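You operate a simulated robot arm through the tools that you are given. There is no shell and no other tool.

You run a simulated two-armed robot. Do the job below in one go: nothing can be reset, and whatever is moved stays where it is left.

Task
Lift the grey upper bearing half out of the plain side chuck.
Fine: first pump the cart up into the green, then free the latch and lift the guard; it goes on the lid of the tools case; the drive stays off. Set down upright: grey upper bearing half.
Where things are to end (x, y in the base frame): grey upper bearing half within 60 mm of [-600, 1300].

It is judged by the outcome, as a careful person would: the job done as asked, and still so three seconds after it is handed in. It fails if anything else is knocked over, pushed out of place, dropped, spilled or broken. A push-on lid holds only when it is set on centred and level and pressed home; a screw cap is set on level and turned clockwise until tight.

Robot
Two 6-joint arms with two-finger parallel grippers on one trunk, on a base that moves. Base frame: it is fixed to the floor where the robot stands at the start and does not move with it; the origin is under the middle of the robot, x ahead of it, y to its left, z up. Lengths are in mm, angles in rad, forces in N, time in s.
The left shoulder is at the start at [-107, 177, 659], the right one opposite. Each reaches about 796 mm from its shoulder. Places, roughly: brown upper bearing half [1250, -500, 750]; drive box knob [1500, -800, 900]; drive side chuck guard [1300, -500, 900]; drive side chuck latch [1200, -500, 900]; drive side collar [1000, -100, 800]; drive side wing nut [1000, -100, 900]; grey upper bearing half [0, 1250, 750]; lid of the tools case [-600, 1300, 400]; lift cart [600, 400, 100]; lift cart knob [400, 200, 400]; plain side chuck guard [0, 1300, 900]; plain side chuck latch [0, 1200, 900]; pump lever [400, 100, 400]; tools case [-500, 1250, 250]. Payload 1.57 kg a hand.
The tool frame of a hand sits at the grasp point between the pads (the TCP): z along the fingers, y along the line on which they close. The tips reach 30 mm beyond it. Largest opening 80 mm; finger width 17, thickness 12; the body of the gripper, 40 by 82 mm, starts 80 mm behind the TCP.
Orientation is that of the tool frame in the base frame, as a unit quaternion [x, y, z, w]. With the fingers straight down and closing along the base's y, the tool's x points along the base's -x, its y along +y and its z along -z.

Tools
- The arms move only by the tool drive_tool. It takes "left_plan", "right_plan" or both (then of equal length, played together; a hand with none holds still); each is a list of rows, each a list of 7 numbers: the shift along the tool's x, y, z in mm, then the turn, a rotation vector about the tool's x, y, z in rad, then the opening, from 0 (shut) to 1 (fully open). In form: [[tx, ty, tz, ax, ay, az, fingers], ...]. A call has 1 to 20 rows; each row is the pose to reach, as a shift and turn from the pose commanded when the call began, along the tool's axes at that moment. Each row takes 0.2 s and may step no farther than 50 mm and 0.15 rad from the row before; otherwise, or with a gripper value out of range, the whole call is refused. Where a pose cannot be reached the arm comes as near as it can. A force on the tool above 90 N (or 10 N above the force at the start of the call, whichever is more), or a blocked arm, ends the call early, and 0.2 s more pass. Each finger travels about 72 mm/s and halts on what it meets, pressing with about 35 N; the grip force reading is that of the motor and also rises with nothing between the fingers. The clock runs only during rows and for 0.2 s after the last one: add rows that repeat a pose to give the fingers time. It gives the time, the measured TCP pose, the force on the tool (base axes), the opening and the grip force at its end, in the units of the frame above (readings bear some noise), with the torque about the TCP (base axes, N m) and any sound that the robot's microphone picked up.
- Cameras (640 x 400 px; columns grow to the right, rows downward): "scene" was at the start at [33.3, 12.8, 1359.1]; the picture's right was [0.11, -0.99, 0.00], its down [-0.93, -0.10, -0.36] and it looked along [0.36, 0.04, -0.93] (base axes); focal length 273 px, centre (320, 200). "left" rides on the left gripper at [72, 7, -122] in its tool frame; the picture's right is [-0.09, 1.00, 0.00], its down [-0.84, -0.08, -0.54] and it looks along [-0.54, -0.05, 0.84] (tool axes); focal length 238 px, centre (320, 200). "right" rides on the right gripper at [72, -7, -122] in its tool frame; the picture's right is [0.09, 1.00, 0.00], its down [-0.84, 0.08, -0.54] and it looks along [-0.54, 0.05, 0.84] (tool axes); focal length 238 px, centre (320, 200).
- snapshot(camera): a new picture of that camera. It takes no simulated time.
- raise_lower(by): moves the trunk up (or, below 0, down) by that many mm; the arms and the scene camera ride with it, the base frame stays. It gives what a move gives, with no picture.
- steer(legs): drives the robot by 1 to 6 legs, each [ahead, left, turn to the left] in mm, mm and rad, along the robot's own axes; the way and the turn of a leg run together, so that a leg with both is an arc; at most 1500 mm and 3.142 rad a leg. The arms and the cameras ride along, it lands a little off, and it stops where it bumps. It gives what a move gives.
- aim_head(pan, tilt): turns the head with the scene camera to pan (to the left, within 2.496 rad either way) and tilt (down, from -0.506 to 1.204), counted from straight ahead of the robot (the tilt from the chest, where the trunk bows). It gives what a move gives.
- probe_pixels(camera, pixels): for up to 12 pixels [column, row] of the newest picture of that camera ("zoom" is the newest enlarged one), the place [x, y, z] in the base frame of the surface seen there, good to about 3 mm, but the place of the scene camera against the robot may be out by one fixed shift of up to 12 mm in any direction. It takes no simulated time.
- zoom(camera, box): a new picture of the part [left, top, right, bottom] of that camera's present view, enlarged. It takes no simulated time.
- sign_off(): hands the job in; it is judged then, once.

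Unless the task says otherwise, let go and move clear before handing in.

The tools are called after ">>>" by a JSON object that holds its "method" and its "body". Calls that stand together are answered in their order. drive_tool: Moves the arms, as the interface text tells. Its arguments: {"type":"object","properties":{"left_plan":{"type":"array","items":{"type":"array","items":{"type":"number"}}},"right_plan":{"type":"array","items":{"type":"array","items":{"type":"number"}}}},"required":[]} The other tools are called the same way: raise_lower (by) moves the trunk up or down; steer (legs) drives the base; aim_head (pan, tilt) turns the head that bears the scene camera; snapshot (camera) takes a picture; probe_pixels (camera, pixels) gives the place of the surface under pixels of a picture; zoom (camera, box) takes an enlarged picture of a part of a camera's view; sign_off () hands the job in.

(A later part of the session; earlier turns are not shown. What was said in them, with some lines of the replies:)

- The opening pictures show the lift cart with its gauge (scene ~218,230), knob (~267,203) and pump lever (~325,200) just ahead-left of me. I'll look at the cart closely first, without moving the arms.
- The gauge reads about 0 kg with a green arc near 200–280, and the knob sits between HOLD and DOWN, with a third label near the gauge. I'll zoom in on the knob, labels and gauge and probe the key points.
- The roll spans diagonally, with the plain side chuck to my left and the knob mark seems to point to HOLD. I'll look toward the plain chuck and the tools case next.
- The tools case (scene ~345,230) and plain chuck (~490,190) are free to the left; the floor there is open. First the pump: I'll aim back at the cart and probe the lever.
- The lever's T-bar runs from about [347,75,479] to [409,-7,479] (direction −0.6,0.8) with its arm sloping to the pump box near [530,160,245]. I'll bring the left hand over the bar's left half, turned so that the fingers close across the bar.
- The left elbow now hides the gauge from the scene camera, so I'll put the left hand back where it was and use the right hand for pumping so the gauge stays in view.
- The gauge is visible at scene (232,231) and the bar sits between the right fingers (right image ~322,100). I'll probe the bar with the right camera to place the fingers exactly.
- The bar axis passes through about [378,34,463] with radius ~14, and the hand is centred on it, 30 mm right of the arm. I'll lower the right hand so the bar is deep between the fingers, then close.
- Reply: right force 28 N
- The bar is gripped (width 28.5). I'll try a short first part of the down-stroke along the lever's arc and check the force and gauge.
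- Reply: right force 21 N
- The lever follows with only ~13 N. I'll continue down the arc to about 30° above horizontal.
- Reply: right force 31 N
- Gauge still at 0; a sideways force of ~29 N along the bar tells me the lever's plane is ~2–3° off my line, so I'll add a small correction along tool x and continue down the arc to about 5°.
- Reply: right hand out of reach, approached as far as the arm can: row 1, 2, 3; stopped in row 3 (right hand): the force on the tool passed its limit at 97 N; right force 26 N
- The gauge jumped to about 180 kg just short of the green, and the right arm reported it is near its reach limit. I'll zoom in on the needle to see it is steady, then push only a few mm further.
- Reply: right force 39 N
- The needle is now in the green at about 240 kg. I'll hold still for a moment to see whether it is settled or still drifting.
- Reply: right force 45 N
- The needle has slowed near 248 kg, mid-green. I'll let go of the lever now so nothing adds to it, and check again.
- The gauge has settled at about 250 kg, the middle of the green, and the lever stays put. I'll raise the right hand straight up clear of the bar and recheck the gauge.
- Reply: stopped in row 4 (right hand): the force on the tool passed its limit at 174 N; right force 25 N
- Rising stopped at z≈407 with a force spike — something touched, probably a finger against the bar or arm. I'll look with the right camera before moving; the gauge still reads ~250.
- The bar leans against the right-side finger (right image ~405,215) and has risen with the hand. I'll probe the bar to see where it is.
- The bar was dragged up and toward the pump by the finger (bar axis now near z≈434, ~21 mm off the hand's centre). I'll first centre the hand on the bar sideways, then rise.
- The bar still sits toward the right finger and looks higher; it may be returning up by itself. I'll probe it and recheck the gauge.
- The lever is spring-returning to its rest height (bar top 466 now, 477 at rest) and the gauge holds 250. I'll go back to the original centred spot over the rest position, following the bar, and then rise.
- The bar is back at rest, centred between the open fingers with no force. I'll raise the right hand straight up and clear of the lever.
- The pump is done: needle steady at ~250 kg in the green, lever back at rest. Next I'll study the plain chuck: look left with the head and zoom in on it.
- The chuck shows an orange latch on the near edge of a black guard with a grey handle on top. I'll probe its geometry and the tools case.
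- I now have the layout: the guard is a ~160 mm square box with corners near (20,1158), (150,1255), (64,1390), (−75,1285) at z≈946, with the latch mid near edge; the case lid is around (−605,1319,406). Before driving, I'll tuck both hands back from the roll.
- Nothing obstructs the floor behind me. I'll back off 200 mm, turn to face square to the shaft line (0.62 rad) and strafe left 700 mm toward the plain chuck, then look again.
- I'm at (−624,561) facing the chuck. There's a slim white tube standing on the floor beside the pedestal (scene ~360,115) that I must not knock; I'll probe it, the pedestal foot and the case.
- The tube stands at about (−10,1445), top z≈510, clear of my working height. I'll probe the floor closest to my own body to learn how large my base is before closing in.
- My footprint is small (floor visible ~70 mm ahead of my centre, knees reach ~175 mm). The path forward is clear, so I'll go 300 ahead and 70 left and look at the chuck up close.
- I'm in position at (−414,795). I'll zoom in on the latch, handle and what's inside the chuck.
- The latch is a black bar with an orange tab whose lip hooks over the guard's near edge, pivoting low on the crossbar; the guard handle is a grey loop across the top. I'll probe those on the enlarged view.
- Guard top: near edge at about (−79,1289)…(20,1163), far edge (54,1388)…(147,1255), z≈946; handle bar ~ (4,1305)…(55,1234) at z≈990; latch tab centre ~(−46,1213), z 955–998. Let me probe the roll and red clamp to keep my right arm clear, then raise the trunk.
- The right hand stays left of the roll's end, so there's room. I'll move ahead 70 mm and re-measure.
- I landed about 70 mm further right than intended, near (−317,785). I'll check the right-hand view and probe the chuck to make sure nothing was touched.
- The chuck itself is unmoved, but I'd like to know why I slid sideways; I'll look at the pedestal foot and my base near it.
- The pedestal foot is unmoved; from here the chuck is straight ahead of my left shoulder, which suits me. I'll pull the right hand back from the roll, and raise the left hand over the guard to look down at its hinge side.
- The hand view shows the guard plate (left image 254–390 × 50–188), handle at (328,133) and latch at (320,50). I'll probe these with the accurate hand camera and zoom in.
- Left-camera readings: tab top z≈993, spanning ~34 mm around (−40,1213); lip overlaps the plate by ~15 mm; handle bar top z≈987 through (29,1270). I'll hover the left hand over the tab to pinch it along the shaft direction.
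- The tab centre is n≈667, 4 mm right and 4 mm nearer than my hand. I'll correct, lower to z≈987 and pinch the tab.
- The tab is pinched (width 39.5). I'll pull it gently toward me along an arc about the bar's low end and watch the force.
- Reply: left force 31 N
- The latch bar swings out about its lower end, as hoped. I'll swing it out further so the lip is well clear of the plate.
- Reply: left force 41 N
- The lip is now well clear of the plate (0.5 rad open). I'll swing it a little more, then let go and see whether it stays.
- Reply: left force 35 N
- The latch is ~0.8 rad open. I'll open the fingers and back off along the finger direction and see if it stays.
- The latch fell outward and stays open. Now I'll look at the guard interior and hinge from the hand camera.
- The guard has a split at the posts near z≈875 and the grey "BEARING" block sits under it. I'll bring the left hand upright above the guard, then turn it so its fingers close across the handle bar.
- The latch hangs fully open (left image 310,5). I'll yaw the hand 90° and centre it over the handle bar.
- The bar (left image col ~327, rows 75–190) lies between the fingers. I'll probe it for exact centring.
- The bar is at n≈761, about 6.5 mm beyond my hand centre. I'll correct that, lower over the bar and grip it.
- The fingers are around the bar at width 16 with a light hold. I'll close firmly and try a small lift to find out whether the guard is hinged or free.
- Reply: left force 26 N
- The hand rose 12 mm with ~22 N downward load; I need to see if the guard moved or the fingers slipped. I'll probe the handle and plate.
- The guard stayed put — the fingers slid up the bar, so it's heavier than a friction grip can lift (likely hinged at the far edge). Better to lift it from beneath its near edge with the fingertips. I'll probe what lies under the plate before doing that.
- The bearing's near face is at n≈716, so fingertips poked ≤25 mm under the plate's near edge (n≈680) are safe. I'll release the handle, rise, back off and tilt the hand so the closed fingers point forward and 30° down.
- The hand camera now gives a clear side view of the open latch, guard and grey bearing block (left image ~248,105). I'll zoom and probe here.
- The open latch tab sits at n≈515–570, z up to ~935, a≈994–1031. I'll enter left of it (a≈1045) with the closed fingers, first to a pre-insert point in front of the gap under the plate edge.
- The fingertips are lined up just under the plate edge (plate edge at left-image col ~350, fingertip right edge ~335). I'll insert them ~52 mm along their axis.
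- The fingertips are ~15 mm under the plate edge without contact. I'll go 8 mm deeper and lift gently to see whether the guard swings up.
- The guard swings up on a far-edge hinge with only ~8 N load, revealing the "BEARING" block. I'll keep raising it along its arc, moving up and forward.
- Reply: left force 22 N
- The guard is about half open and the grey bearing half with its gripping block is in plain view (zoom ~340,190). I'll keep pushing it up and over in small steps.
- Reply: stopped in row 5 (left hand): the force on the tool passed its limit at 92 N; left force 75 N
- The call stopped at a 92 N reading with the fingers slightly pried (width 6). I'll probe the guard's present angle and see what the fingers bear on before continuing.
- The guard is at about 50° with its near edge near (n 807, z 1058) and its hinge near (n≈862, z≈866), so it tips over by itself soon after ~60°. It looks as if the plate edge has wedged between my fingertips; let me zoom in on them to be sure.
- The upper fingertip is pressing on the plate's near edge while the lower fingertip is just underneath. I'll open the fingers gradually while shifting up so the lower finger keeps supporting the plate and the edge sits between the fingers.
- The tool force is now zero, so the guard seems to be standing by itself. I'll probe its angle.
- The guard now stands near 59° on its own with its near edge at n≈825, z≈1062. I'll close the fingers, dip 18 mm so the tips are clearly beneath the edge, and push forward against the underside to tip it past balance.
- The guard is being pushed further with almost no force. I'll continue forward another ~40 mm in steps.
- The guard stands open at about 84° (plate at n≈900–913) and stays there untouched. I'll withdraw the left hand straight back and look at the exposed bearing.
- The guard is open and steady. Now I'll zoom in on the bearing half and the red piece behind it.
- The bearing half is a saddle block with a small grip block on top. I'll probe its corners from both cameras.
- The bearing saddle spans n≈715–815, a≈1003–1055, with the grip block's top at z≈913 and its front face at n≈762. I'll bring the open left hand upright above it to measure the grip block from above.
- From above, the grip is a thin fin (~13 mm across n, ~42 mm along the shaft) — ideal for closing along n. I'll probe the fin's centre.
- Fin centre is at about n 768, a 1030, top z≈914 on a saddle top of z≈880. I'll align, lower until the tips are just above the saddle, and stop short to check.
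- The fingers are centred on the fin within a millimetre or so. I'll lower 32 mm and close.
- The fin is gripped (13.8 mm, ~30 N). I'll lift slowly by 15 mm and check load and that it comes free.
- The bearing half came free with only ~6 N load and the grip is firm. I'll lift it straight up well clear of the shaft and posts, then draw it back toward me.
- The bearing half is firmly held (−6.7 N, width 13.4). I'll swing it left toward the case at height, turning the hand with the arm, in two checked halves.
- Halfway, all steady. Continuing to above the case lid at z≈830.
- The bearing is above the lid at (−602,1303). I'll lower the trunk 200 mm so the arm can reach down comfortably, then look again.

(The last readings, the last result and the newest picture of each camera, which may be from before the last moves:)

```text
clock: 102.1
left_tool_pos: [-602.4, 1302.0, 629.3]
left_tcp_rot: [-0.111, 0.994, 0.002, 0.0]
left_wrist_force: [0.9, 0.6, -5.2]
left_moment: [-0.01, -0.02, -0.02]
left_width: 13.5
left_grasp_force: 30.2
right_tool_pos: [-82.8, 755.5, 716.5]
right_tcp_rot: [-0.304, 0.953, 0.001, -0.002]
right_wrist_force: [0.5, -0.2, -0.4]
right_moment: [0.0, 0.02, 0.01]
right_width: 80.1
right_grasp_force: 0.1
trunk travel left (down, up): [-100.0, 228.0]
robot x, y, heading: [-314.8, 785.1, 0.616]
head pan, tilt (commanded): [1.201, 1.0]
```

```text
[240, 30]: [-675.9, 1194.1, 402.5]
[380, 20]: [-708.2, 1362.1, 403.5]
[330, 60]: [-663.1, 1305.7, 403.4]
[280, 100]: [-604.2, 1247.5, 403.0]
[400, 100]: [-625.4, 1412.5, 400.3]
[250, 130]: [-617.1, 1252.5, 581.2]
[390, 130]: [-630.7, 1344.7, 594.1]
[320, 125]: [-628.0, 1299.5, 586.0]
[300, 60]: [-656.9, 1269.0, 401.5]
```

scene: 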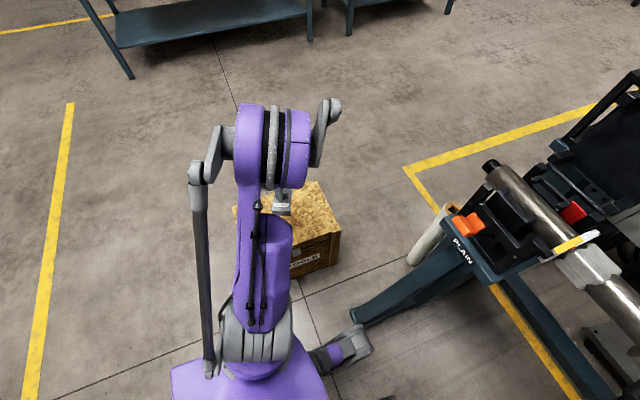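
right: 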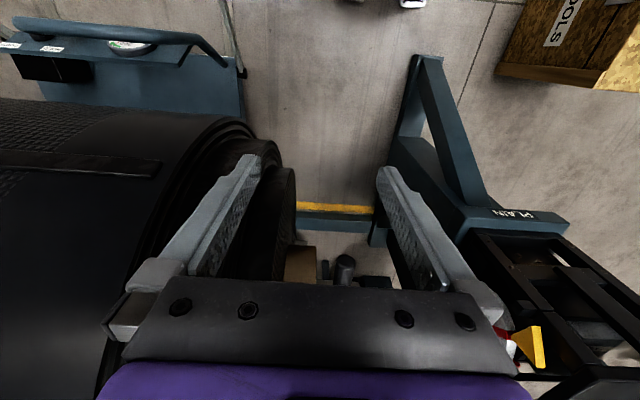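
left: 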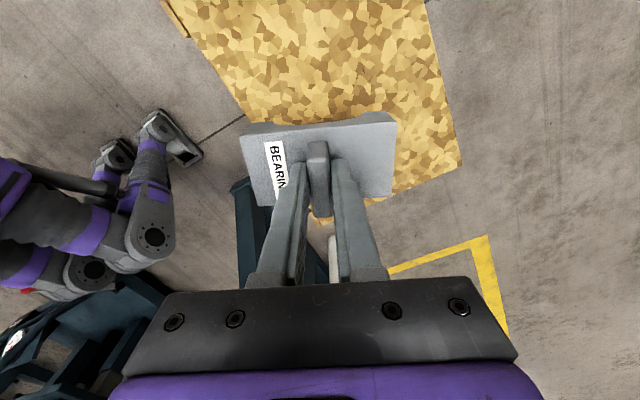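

The lid surface is at z≈402.5 and the bearing is level over it. I'll zoom on the bearing to estimate where its bottom is before lowering.

>>> {"method": "zoom", "body": {"camera": "scene", "box": [230, 160, 350, 280]}}

>>> {"method": "aim_head", "body": {"pan": 1.45, "tilt": 0.95}}

>>> {"method": "snapshot", "body": {"camera": "scene"}}

```text
3.33 times, centred on (290, 220) of scene
```

zoom: 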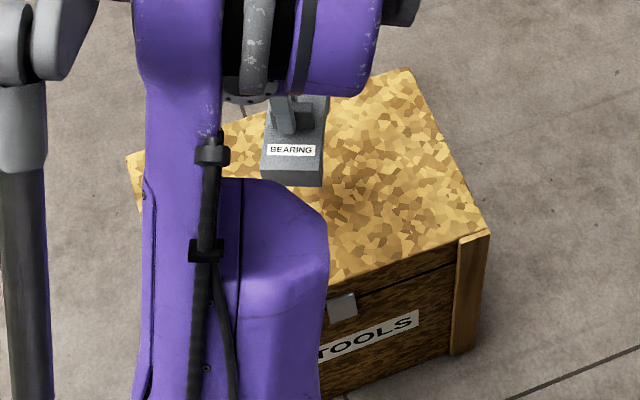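

```text
clock: 102.9
left_tool_pos: [-602.8, 1301.0, 630.1]
left_tcp_rot: [-0.111, 0.994, 0.0, -0.002]
left_wrist_force: [-0.3, -0.4, -5.6]
left_moment: [-0.03, 0.01, -0.03]
left_width: 13.5
left_grasp_force: 29.6
right_tool_pos: [-83.0, 755.9, 716.7]
right_tcp_rot: [-0.305, 0.952, 0.0, -0.002]
right_wrist_force: [0.6, -0.2, -0.1]
right_moment: [-0.01, -0.03, 0.01]
right_width: 80.0
right_grasp_force: 0.0
trunk travel left (down, up): [-100.0, 228.0]
robot x, y, heading: [-315.9, 785.4, 0.614]
head pan, tilt (commanded): [1.45, 0.949]
```

```text
taken
```

scene: 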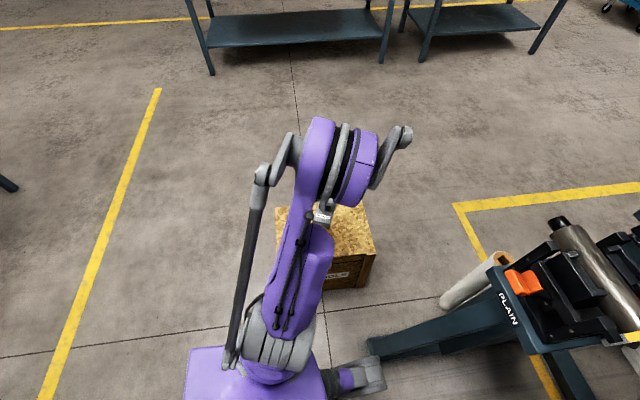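

The saddle is roughly 40 mm tall, so contact should come with the TCP near z≈478. I'll lower to about z=500 first.

>>> {"method": "drive_tool", "body": {"left_plan": [[0, 0, 30, 0, 0, 0, 0], [0, 0, 60, 0, 0, 0, 0], [0, 0, 90, 0, 0, 0, 0], [0, 0, 115, 0, 0, 0, 0], [0, 0, 130, 0, 0, 0, 0], [0, 0, 130, 0, 0, 0, 0]]}}

>>> {"method": "snapshot", "body": {"camera": "left"}}

>>> {"method": "zoom", "body": {"camera": "scene", "box": [260, 170, 400, 300]}}

```text
clock: 104.3
left_tool_pos: [-601.7, 1301.2, 498.0]
left_tcp_rot: [-0.111, 0.994, 0.0, -0.002]
left_wrist_force: [-0.2, -0.3, -5.6]
left_moment: [-0.03, 0.04, 0.0]
left_width: 13.6
left_grasp_force: 30.2
right_tool_pos: [-83.7, 755.8, 715.9]
right_tcp_rot: [-0.304, 0.953, 0.002, 0.0]
right_wrist_force: [0.3, -0.2, 0.2]
right_moment: [0.01, 0.0, -0.01]
right_width: 79.9
right_grasp_force: 0.0
trunk travel left (down, up): [-100.0, 228.0]
robot x, y, heading: [-316.8, 782.0, 0.616]
head pan, tilt (commanded): [1.45, 0.949]
```

```text
taken
```

left: 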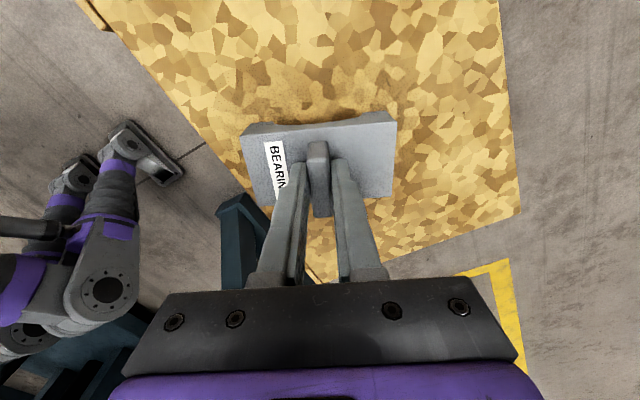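

```text
3.08 times, centred on (330, 235) of scene
```

zoom: 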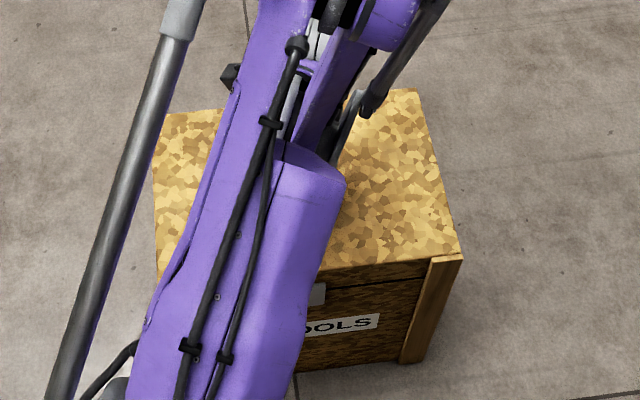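

Still free-hanging at z=498. I'll go down 8 mm at a time watching the force.

>>> {"method": "drive_tool", "body": {"left_plan": [[0, 0, 3, 0, 0, 0, 0], [0, 0, 6, 0, 0, 0, 0], [0, 0, 9, 0, 0, 0, 0], [0, 0, 9, 0, 0, 0, 0]]}}

>>> {"method": "snapshot", "body": {"camera": "left"}}

```text
clock: 105.3
left_tool_pos: [-602.4, 1302.3, 490.3]
left_tcp_rot: [-0.11, 0.994, 0.001, -0.001]
left_wrist_force: [-0.6, 0.6, -5.4]
left_moment: [0.0, 0.05, -0.01]
left_width: 13.6
left_grasp_force: 29.9
right_tool_pos: [-82.4, 755.1, 716.5]
right_tcp_rot: [-0.304, 0.953, 0.0, -0.001]
right_wrist_force: [0.0, -0.2, 0.0]
right_moment: [0.0, 0.02, -0.02]
right_width: 80.0
right_grasp_force: 0.0
trunk travel left (down, up): [-100.0, 228.0]
robot x, y, heading: [-318.0, 785.8, 0.619]
head pan, tilt (commanded): [1.45, 0.949]
```

```text
taken
```

left: 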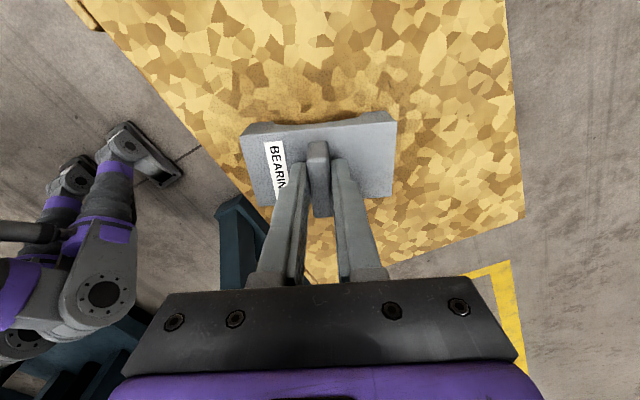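

>>> {"method": "drive_tool", "body": {"left_plan": [[0, 0, 2, 0, 0, 0, 0], [0, 0, 4, 0, 0, 0, 0], [0, 0, 6, 0, 0, 0, 0], [0, 0, 6, 0, 0, 0, 0]]}}

>>> {"method": "snapshot", "body": {"camera": "left"}}

```text
clock: 106.3
left_tool_pos: [-603.5, 1301.7, 484.0]
left_tcp_rot: [-0.11, 0.994, 0.001, -0.001]
left_wrist_force: [0.3, -0.4, -5.2]
left_moment: [0.0, 0.03, -0.02]
left_width: 13.8
left_grasp_force: 30.6
right_tool_pos: [-81.7, 755.6, 716.0]
right_tcp_rot: [-0.304, 0.953, 0.0, -0.002]
right_wrist_force: [0.7, 0.6, 0.0]
right_moment: [-0.01, 0.04, 0.06]
right_width: 79.6
right_grasp_force: 0.1
trunk travel left (down, up): [-100.0, 228.0]
robot x, y, heading: [-315.6, 786.5, 0.622]
head pan, tilt (commanded): [1.45, 0.949]
```

```text
taken
```

left: 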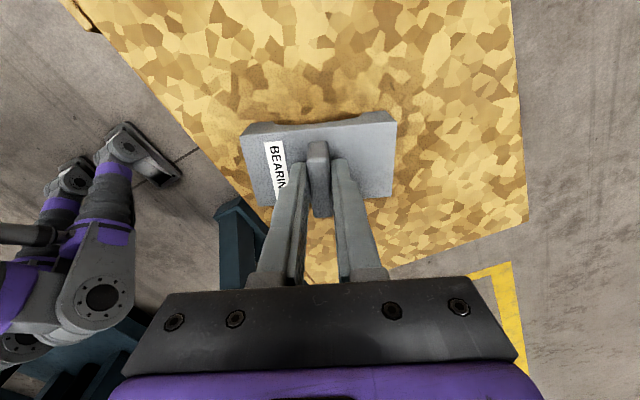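

The load is still ~5 N, so no contact yet at z=484. I'll keep stepping down in 2 mm rows.

>>> {"method": "drive_tool", "body": {"left_plan": [[0, 0, 2, 0, 0, 0, 0], [0, 0, 4, 0, 0, 0, 0], [0, 0, 6, 0, 0, 0, 0], [0, 0, 6, 0, 0, 0, 0]]}}

```text
clock: 107.3
left_tool_pos: [-602.4, 1302.0, 478.4]
left_tcp_rot: [-0.11, 0.994, 0.001, -0.001]
left_wrist_force: [0.1, 1.3, -5.2]
left_moment: [-0.04, 0.03, -0.01]
left_width: 13.6
left_grasp_force: 29.9
right_tool_pos: [-83.3, 755.2, 716.7]
right_tcp_rot: [-0.304, 0.953, 0.0, -0.001]
right_wrist_force: [0.0, 0.2, -0.4]
right_moment: [-0.02, 0.0, 0.03]
right_width: 79.8
right_grasp_force: 0.0
trunk travel left (down, up): [-100.0, 228.0]
robot x, y, heading: [-315.5, 787.9, 0.616]
head pan, tilt (commanded): [1.45, 0.949]
```

>>> {"method": "drive_tool", "body": {"left_plan": [[0, 0, 2, 0, 0, 0, 0], [0, 0, 4, 0, 0, 0, 0], [0, 0, 4, 0, 0, 0, 0]]}}

>>> {"method": "snapshot", "body": {"camera": "left"}}

```text
clock: 108.1
left_tool_pos: [-602.7, 1300.7, 475.0]
left_tcp_rot: [-0.11, 0.994, 0.001, -0.001]
left_wrist_force: [0.1, 0.8, -5.0]
left_moment: [-0.01, -0.01, 0.01]
left_width: 13.7
left_grasp_force: 30.1
right_tool_pos: [-82.7, 755.4, 716.4]
right_tcp_rot: [-0.304, 0.953, 0.001, 0.0]
right_wrist_force: [-0.6, -0.4, -0.9]
right_moment: [0.0, -0.03, 0.04]
right_width: 80.1
right_grasp_force: 0.0
trunk travel left (down, up): [-100.0, 228.0]
robot x, y, heading: [-316.4, 784.9, 0.62]
head pan, tilt (commanded): [1.45, 0.949]
```

```text
taken
```

left: 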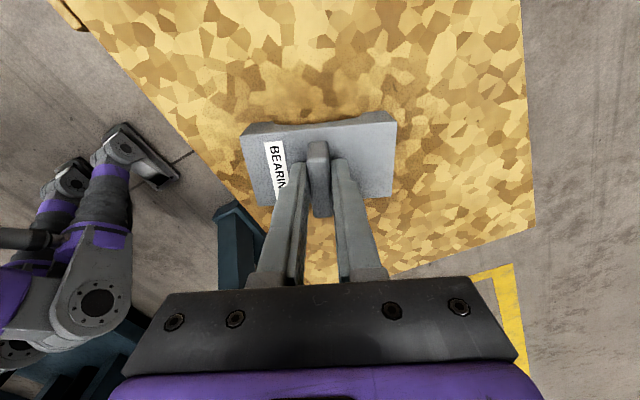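

>>> {"method": "drive_tool", "body": {"left_plan": [[0, 0, 2, 0, 0, 0, 0], [0, 0, 4, 0, 0, 0, 0], [0, 0, 4, 0, 0, 0, 0]]}}

>>> {"method": "zoom", "body": {"camera": "left", "box": [220, 90, 420, 230]}}

```text
clock: 108.9
left_tool_pos: [-603.7, 1301.2, 470.6]
left_tcp_rot: [-0.111, 0.994, 0.002, -0.002]
left_wrist_force: [2.7, 10.6, 21.6]
left_moment: [-0.07, -0.25, -0.01]
left_width: 14.1
left_grasp_force: 29.5
right_tool_pos: [-82.9, 755.0, 716.3]
right_tcp_rot: [-0.302, 0.953, 0.002, -0.001]
right_wrist_force: [0.3, 0.6, 0.2]
right_moment: [0.01, -0.01, -0.04]
right_width: 79.9
right_grasp_force: 0.0
trunk travel left (down, up): [-100.0, 228.0]
robot x, y, heading: [-317.8, 788.5, 0.619]
head pan, tilt (commanded): [1.45, 0.949]
```

```text
2.86 times, centred on (320, 160) of left
```

zoom: 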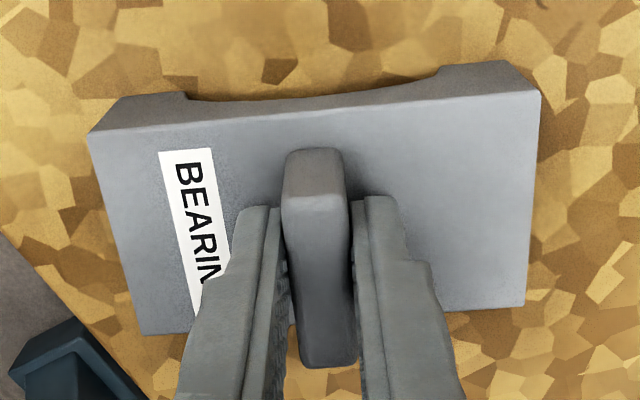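

The bearing has touched down on the lid (force went from −5 to +22 N). I'll ease up 1 mm, then open the fingers gently.

>>> {"method": "drive_tool", "body": {"left_plan": [[0, 0, -1, 0, 0, 0, 0], [0, 0, -1, 0, 0, 0, 0]]}}

>>> {"method": "drive_tool", "body": {"left_plan": [[0, 0, 0, 0, 0, 0, 0.22], [0, 0, 0, 0, 0, 0, 0.3], [0, 0, 0, 0, 0, 0, 0.45], [0, 0, 0, 0, 0, 0, 0.45]]}}

>>> {"method": "zoom", "body": {"camera": "left", "box": [220, 90, 420, 230]}}

```text
clock: 109.5
left_tool_pos: [-603.7, 1300.6, 470.9]
left_tcp_rot: [-0.11, 0.994, 0.001, -0.001]
left_wrist_force: [1.3, 1.9, 3.2]
left_moment: [0.05, -0.33, 0.04]
left_width: 13.8
left_grasp_force: 30.2
right_tool_pos: [-81.1, 754.3, 716.3]
right_tcp_rot: [-0.304, 0.953, 0.001, -0.001]
right_wrist_force: [0.5, -1.0, 0.0]
right_moment: [0.02, 0.01, 0.01]
right_width: 79.9
right_grasp_force: 0.0
trunk travel left (down, up): [-100.0, 228.0]
robot x, y, heading: [-320.2, 783.0, 0.619]
head pan, tilt (commanded): [1.45, 0.949]
```

```text
clock: 110.5
left_tool_pos: [-603.1, 1301.9, 471.2]
left_tcp_rot: [-0.109, 0.994, 0.001, 0.0]
left_wrist_force: [0.0, 0.3, 0.3]
left_moment: [0.03, 0.0, 0.04]
left_width: 36.0
left_grasp_force: 0.1
right_tool_pos: [-82.6, 755.4, 715.8]
right_tcp_rot: [-0.303, 0.953, 0.001, -0.001]
right_wrist_force: [0.2, -0.7, -0.7]
right_moment: [-0.01, -0.02, 0.0]
right_width: 80.0
right_grasp_force: 0.0
trunk travel left (down, up): [-100.0, 228.0]
robot x, y, heading: [-319.8, 784.1, 0.616]
head pan, tilt (commanded): [1.45, 0.949]
```

```text
2.86 times, centred on (320, 160) of left
```

zoom: 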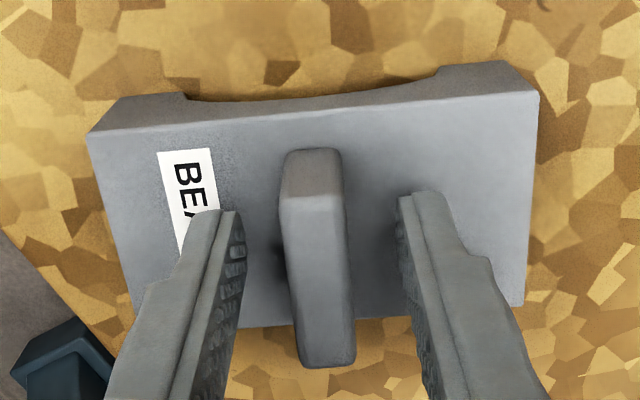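

The bearing sits upright on the lid and the fingers are clear of the fin on both sides with zero force. I'll raise the hand straight up.

>>> {"method": "drive_tool", "body": {"left_plan": [[0, 0, -10, 0, 0, 0, 0.45], [0, 0, -25, 0, 0, 0, 0.45], [0, 0, -50, 0, 0, 0, 0.45], [0, 0, -80, 0, 0, 0, 0.45], [0, 0, -115, 0, 0, 0, 0.5], [0, 0, -150, 0, 0, 0, 0.5], [0, 0, -190, 0, 0, 0, 0.5], [0, 0, -230, 0, 0, 0, 0.5], [0, 0, -230, 0, 0, 0, 0.5]]}}

>>> {"method": "snapshot", "body": {"camera": "left"}}

>>> {"method": "snapshot", "body": {"camera": "scene"}}

```text
clock: 112.5
left_tool_pos: [-602.8, 1301.9, 700.1]
left_tcp_rot: [-0.111, 0.994, 0.001, -0.002]
left_wrist_force: [0.4, -0.5, 0.1]
left_moment: [0.0, 0.02, 0.04]
left_width: 40.1
left_grasp_force: 0.0
right_tool_pos: [-82.3, 755.2, 717.5]
right_tcp_rot: [-0.304, 0.953, 0.0, -0.002]
right_wrist_force: [0.4, -0.1, 0.0]
right_moment: [-0.01, 0.0, 0.03]
right_width: 80.1
right_grasp_force: 0.0
trunk travel left (down, up): [-100.0, 228.0]
robot x, y, heading: [-317.1, 784.8, 0.617]
head pan, tilt (commanded): [1.45, 0.949]
```

```text
taken
```

left: 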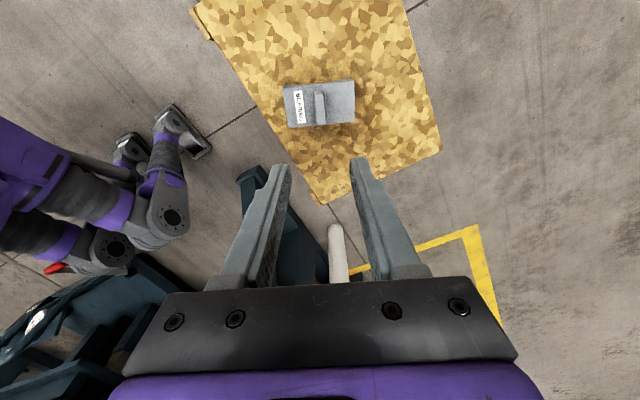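

```text
taken
```

scene: 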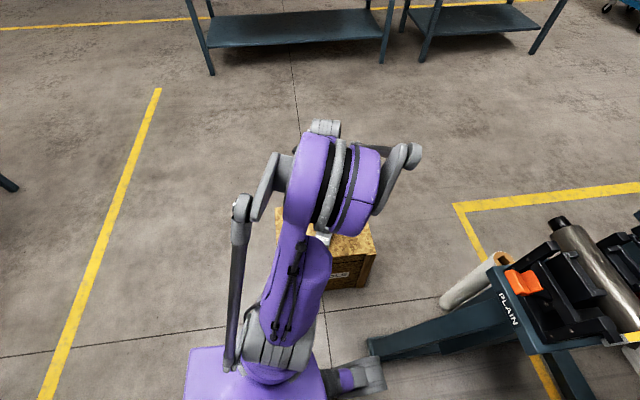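

The bearing stands upright on the lid (left image 320,103). I'll probe its position and then move the left arm clear and check the guard, latch and gauge.

>>> {"method": "probe_pixels", "body": {"camera": "left", "pixels": [[320, 100], [290, 90], [350, 85], [352, 118], [292, 122], [330, 180], [400, 60]]}}

>>> {"method": "drive_tool", "body": {"left_plan": [[-20, 0, -30, 0, 0, 0.08, 0.5], [-60, -10, -50, 0, 0, 0.16, 0.5], [-100, -20, -60, 0, 0, 0.25, 0.5], [-140, -30, -60, 0, 0, 0.33, 0.5], [-180, -45, -60, 0, 0, 0.42, 0.5], [-215, -65, -60, 0, 0, 0.5, 0.5], [-245, -90, -60, 0, 0, 0.5, 0.5], [-245, -90, -60, 0, 0, 0.5, 0.5]]}}

>>> {"method": "snapshot", "body": {"camera": "scene"}}

>>> {"method": "zoom", "body": {"camera": "scene", "box": [250, 170, 410, 310]}}

```text
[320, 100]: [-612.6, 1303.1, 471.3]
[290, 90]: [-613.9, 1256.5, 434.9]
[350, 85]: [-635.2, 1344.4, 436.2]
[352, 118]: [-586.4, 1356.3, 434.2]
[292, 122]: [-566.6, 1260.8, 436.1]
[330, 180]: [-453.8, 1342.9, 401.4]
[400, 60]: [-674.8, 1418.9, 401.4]
```

```text
clock: 114.3
left_tool_pos: [-345.6, 1266.0, 760.1]
left_tcp_rot: [0.14, 0.99, 0.0, -0.001]
left_wrist_force: [-0.2, -0.9, -0.1]
left_moment: [-0.02, -0.01, 0.02]
left_width: 40.0
left_grasp_force: 0.0
right_tool_pos: [-82.5, 756.4, 717.1]
right_tcp_rot: [-0.304, 0.953, 0.001, -0.001]
right_wrist_force: [0.0, -0.1, 0.1]
right_moment: [-0.01, -0.02, 0.0]
right_width: 80.0
right_grasp_force: 0.0
trunk travel left (down, up): [-100.0, 228.0]
robot x, y, heading: [-319.4, 778.8, 0.621]
head pan, tilt (commanded): [1.45, 0.949]
```

```text
taken
```

scene: 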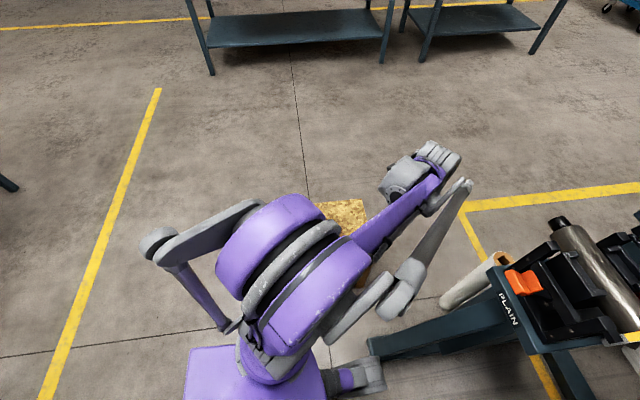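

```text
2.86 times, centred on (330, 240) of scene
```

zoom: 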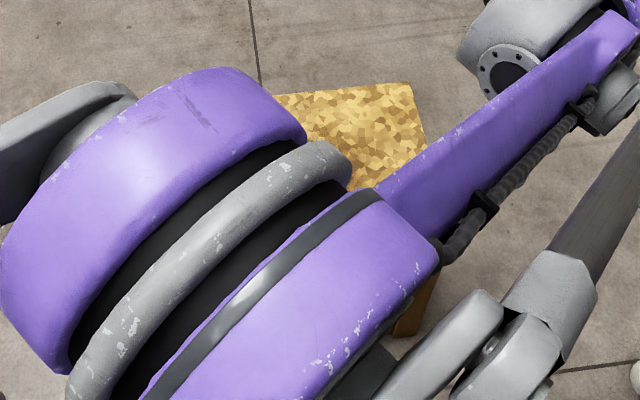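

The bearing's centre is at about (−600.5,1304.5), upright. Now I'll verify the guard, latch, and the gauge with the scene camera.

>>> {"method": "aim_head", "body": {"pan": 0.2, "tilt": 0.8}}

>>> {"method": "snapshot", "body": {"camera": "scene"}}

>>> {"method": "aim_head", "body": {"pan": -1.2, "tilt": 0.95}}

>>> {"method": "snapshot", "body": {"camera": "scene"}}

>>> {"method": "snapshot", "body": {"camera": "left"}}

```text
clock: 115.7
left_tool_pos: [-344.6, 1267.3, 759.3]
left_tcp_rot: [0.139, 0.99, 0.0, -0.001]
left_wrist_force: [0.8, -0.4, -0.1]
left_moment: [0.02, 0.02, -0.02]
left_width: 40.3
left_grasp_force: 0.1
right_tool_pos: [-83.0, 755.8, 716.3]
right_tcp_rot: [-0.304, 0.953, 0.001, -0.002]
right_wrist_force: [-0.3, 0.2, -0.4]
right_moment: [0.03, -0.01, -0.01]
right_width: 80.0
right_grasp_force: 0.0
trunk travel left (down, up): [-100.0, 228.0]
robot x, y, heading: [-314.5, 787.6, 0.617]
head pan, tilt (commanded): [0.201, 0.799]
```

```text
taken
```

scene: 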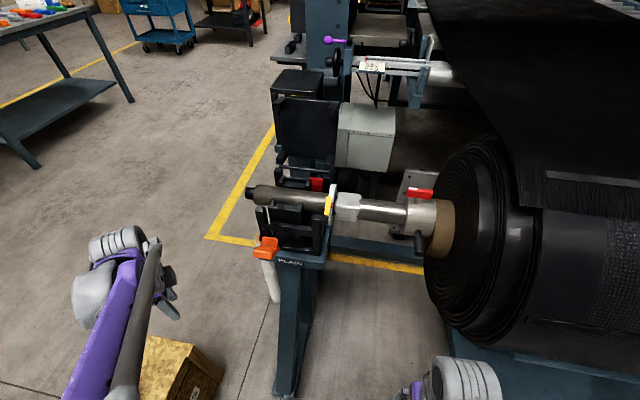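

```text
clock: 117.3
left_tool_pos: [-345.8, 1265.9, 759.8]
left_tcp_rot: [0.139, 0.99, 0.001, -0.001]
left_wrist_force: [0.0, -0.3, -1.0]
left_moment: [-0.01, -0.01, 0.03]
left_width: 40.0
left_grasp_force: 0.0
right_tool_pos: [-83.5, 755.7, 717.2]
right_tcp_rot: [-0.304, 0.953, 0.001, -0.001]
right_wrist_force: [-0.4, -0.5, 0.2]
right_moment: [0.0, 0.0, -0.04]
right_width: 80.1
right_grasp_force: 0.2
trunk travel left (down, up): [-100.0, 228.0]
robot x, y, heading: [-320.4, 783.6, 0.618]
head pan, tilt (commanded): [-1.201, 0.949]
```

```text
taken
```

scene: 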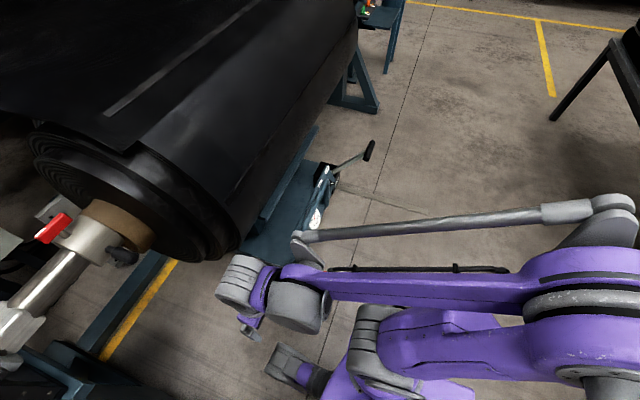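

```text
taken
```

left: 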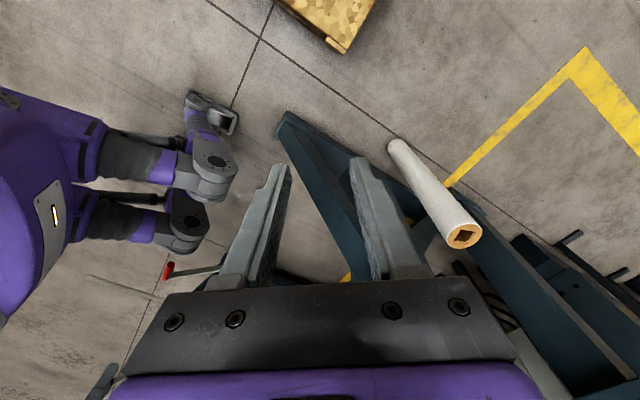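

The guard is still open, the shaft rests in place and the tube stands. I'll zoom in on the gauge (scene ~316,218).

>>> {"method": "zoom", "body": {"camera": "scene", "box": [295, 195, 340, 240]}}

>>> {"method": "zoom", "body": {"camera": "scene", "box": [240, 120, 400, 270]}}

```text
8.89 times, centred on (318, 218) of scene
```

zoom: 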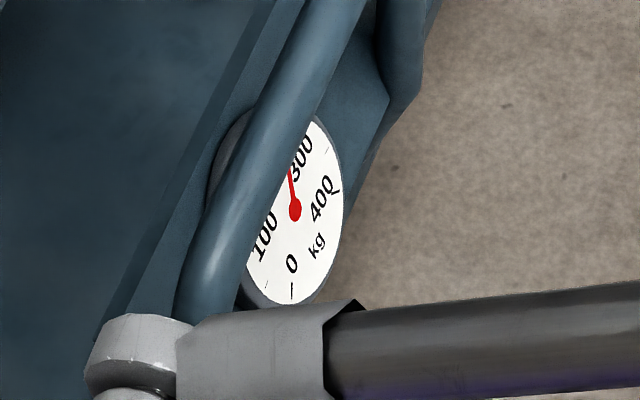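

```text
2.67 times, centred on (320, 195) of scene
```

zoom: 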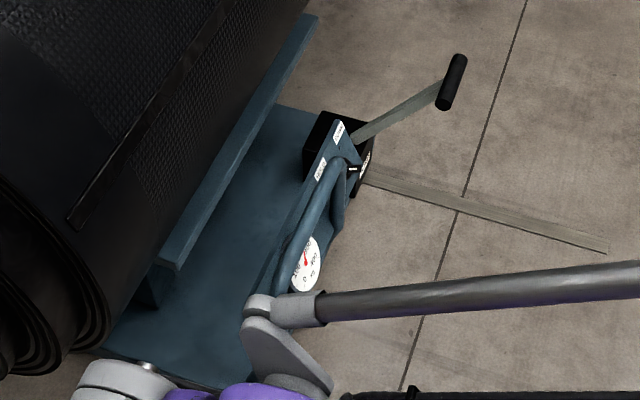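

The needle still points mid-scale at ~250 kg in the green band, and the lever is at rest. As a last check, I'll tilt the left hand camera toward the lid to see the bearing once more.

>>> {"method": "drive_tool", "body": {"left_plan": [[0, 0, 0, 0, 0.14, 0, 0.5], [0, 0, 0, 0, 0.28, 0, 0.5], [0, 0, 0, 0, 0.42, 0, 0.5], [0, 0, 0, 0, 0.56, 0, 0.5], [0, 0, 0, 0, 0.56, 0, 0.5]]}}

>>> {"method": "snapshot", "body": {"camera": "left"}}

```text
clock: 118.5
left_tool_pos: [-343.3, 1266.6, 759.9]
left_tcp_rot: [0.133, 0.951, 0.04, -0.275]
left_wrist_force: [-0.8, 0.5, -0.5]
left_moment: [0.01, -0.03, 0.0]
left_width: 40.0
left_grasp_force: 0.0
right_tool_pos: [-82.8, 754.8, 716.6]
right_tcp_rot: [-0.304, 0.953, 0.001, -0.001]
right_wrist_force: [-1.1, -0.1, -0.4]
right_moment: [-0.01, -0.01, 0.02]
right_width: 79.8
right_grasp_force: 0.1
trunk travel left (down, up): [-100.0, 228.0]
robot x, y, heading: [-314.8, 784.2, 0.612]
head pan, tilt (commanded): [-1.201, 0.949]
```

```text
taken
```

left: 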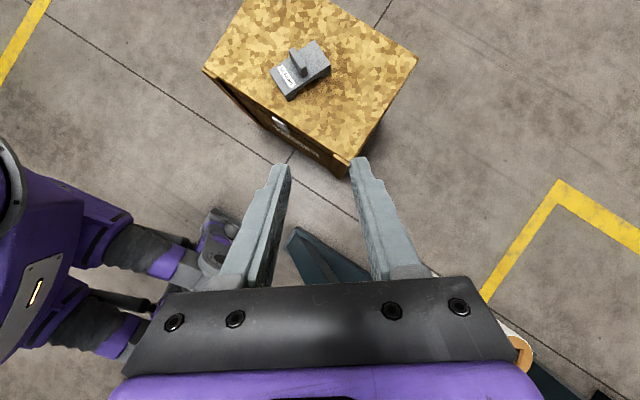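

The picture shows the grey bearing half standing upright on the case lid (left image ~300,70). The hand is clear, the guard is open, the gauge is in the green and the drive hasn't been touched. I'll hand in the job.

>>> {"method": "sign_off", "body": {}}

```text
The job is handed in.
```

The job is handed in. The grey upper bearing half is out of the plain side chuck and standing upright on the lid of the tools case, at about (-600, 1304), so within 5 mm of the target.

- **Cart:** I pumped it up to about 250 kg, mid-green. When I checked again near the end, a rail partly hid the dial, but the needle still pointed at about 250. The lever sprang back to rest.
- **Latch and guard:** The latch is free and hangs open. The guard is lifted to about 84° and stays there by itself.
- **Drive:** I never touched it, so it stays off.
- **Contact along the way:**
  - The pump lever rose with my fingers when I let go of it, and that tripped the force limit once. The gauge did not change.
  - My fingertips caught on the guard's near edge once while lifting it. I eased them off and it opened normally.
- **Driving:** I slid about 70 mm sideways on one short drive near the chuck. Nothing was touched, and the chuck and pedestal measured unmoved afterwards.
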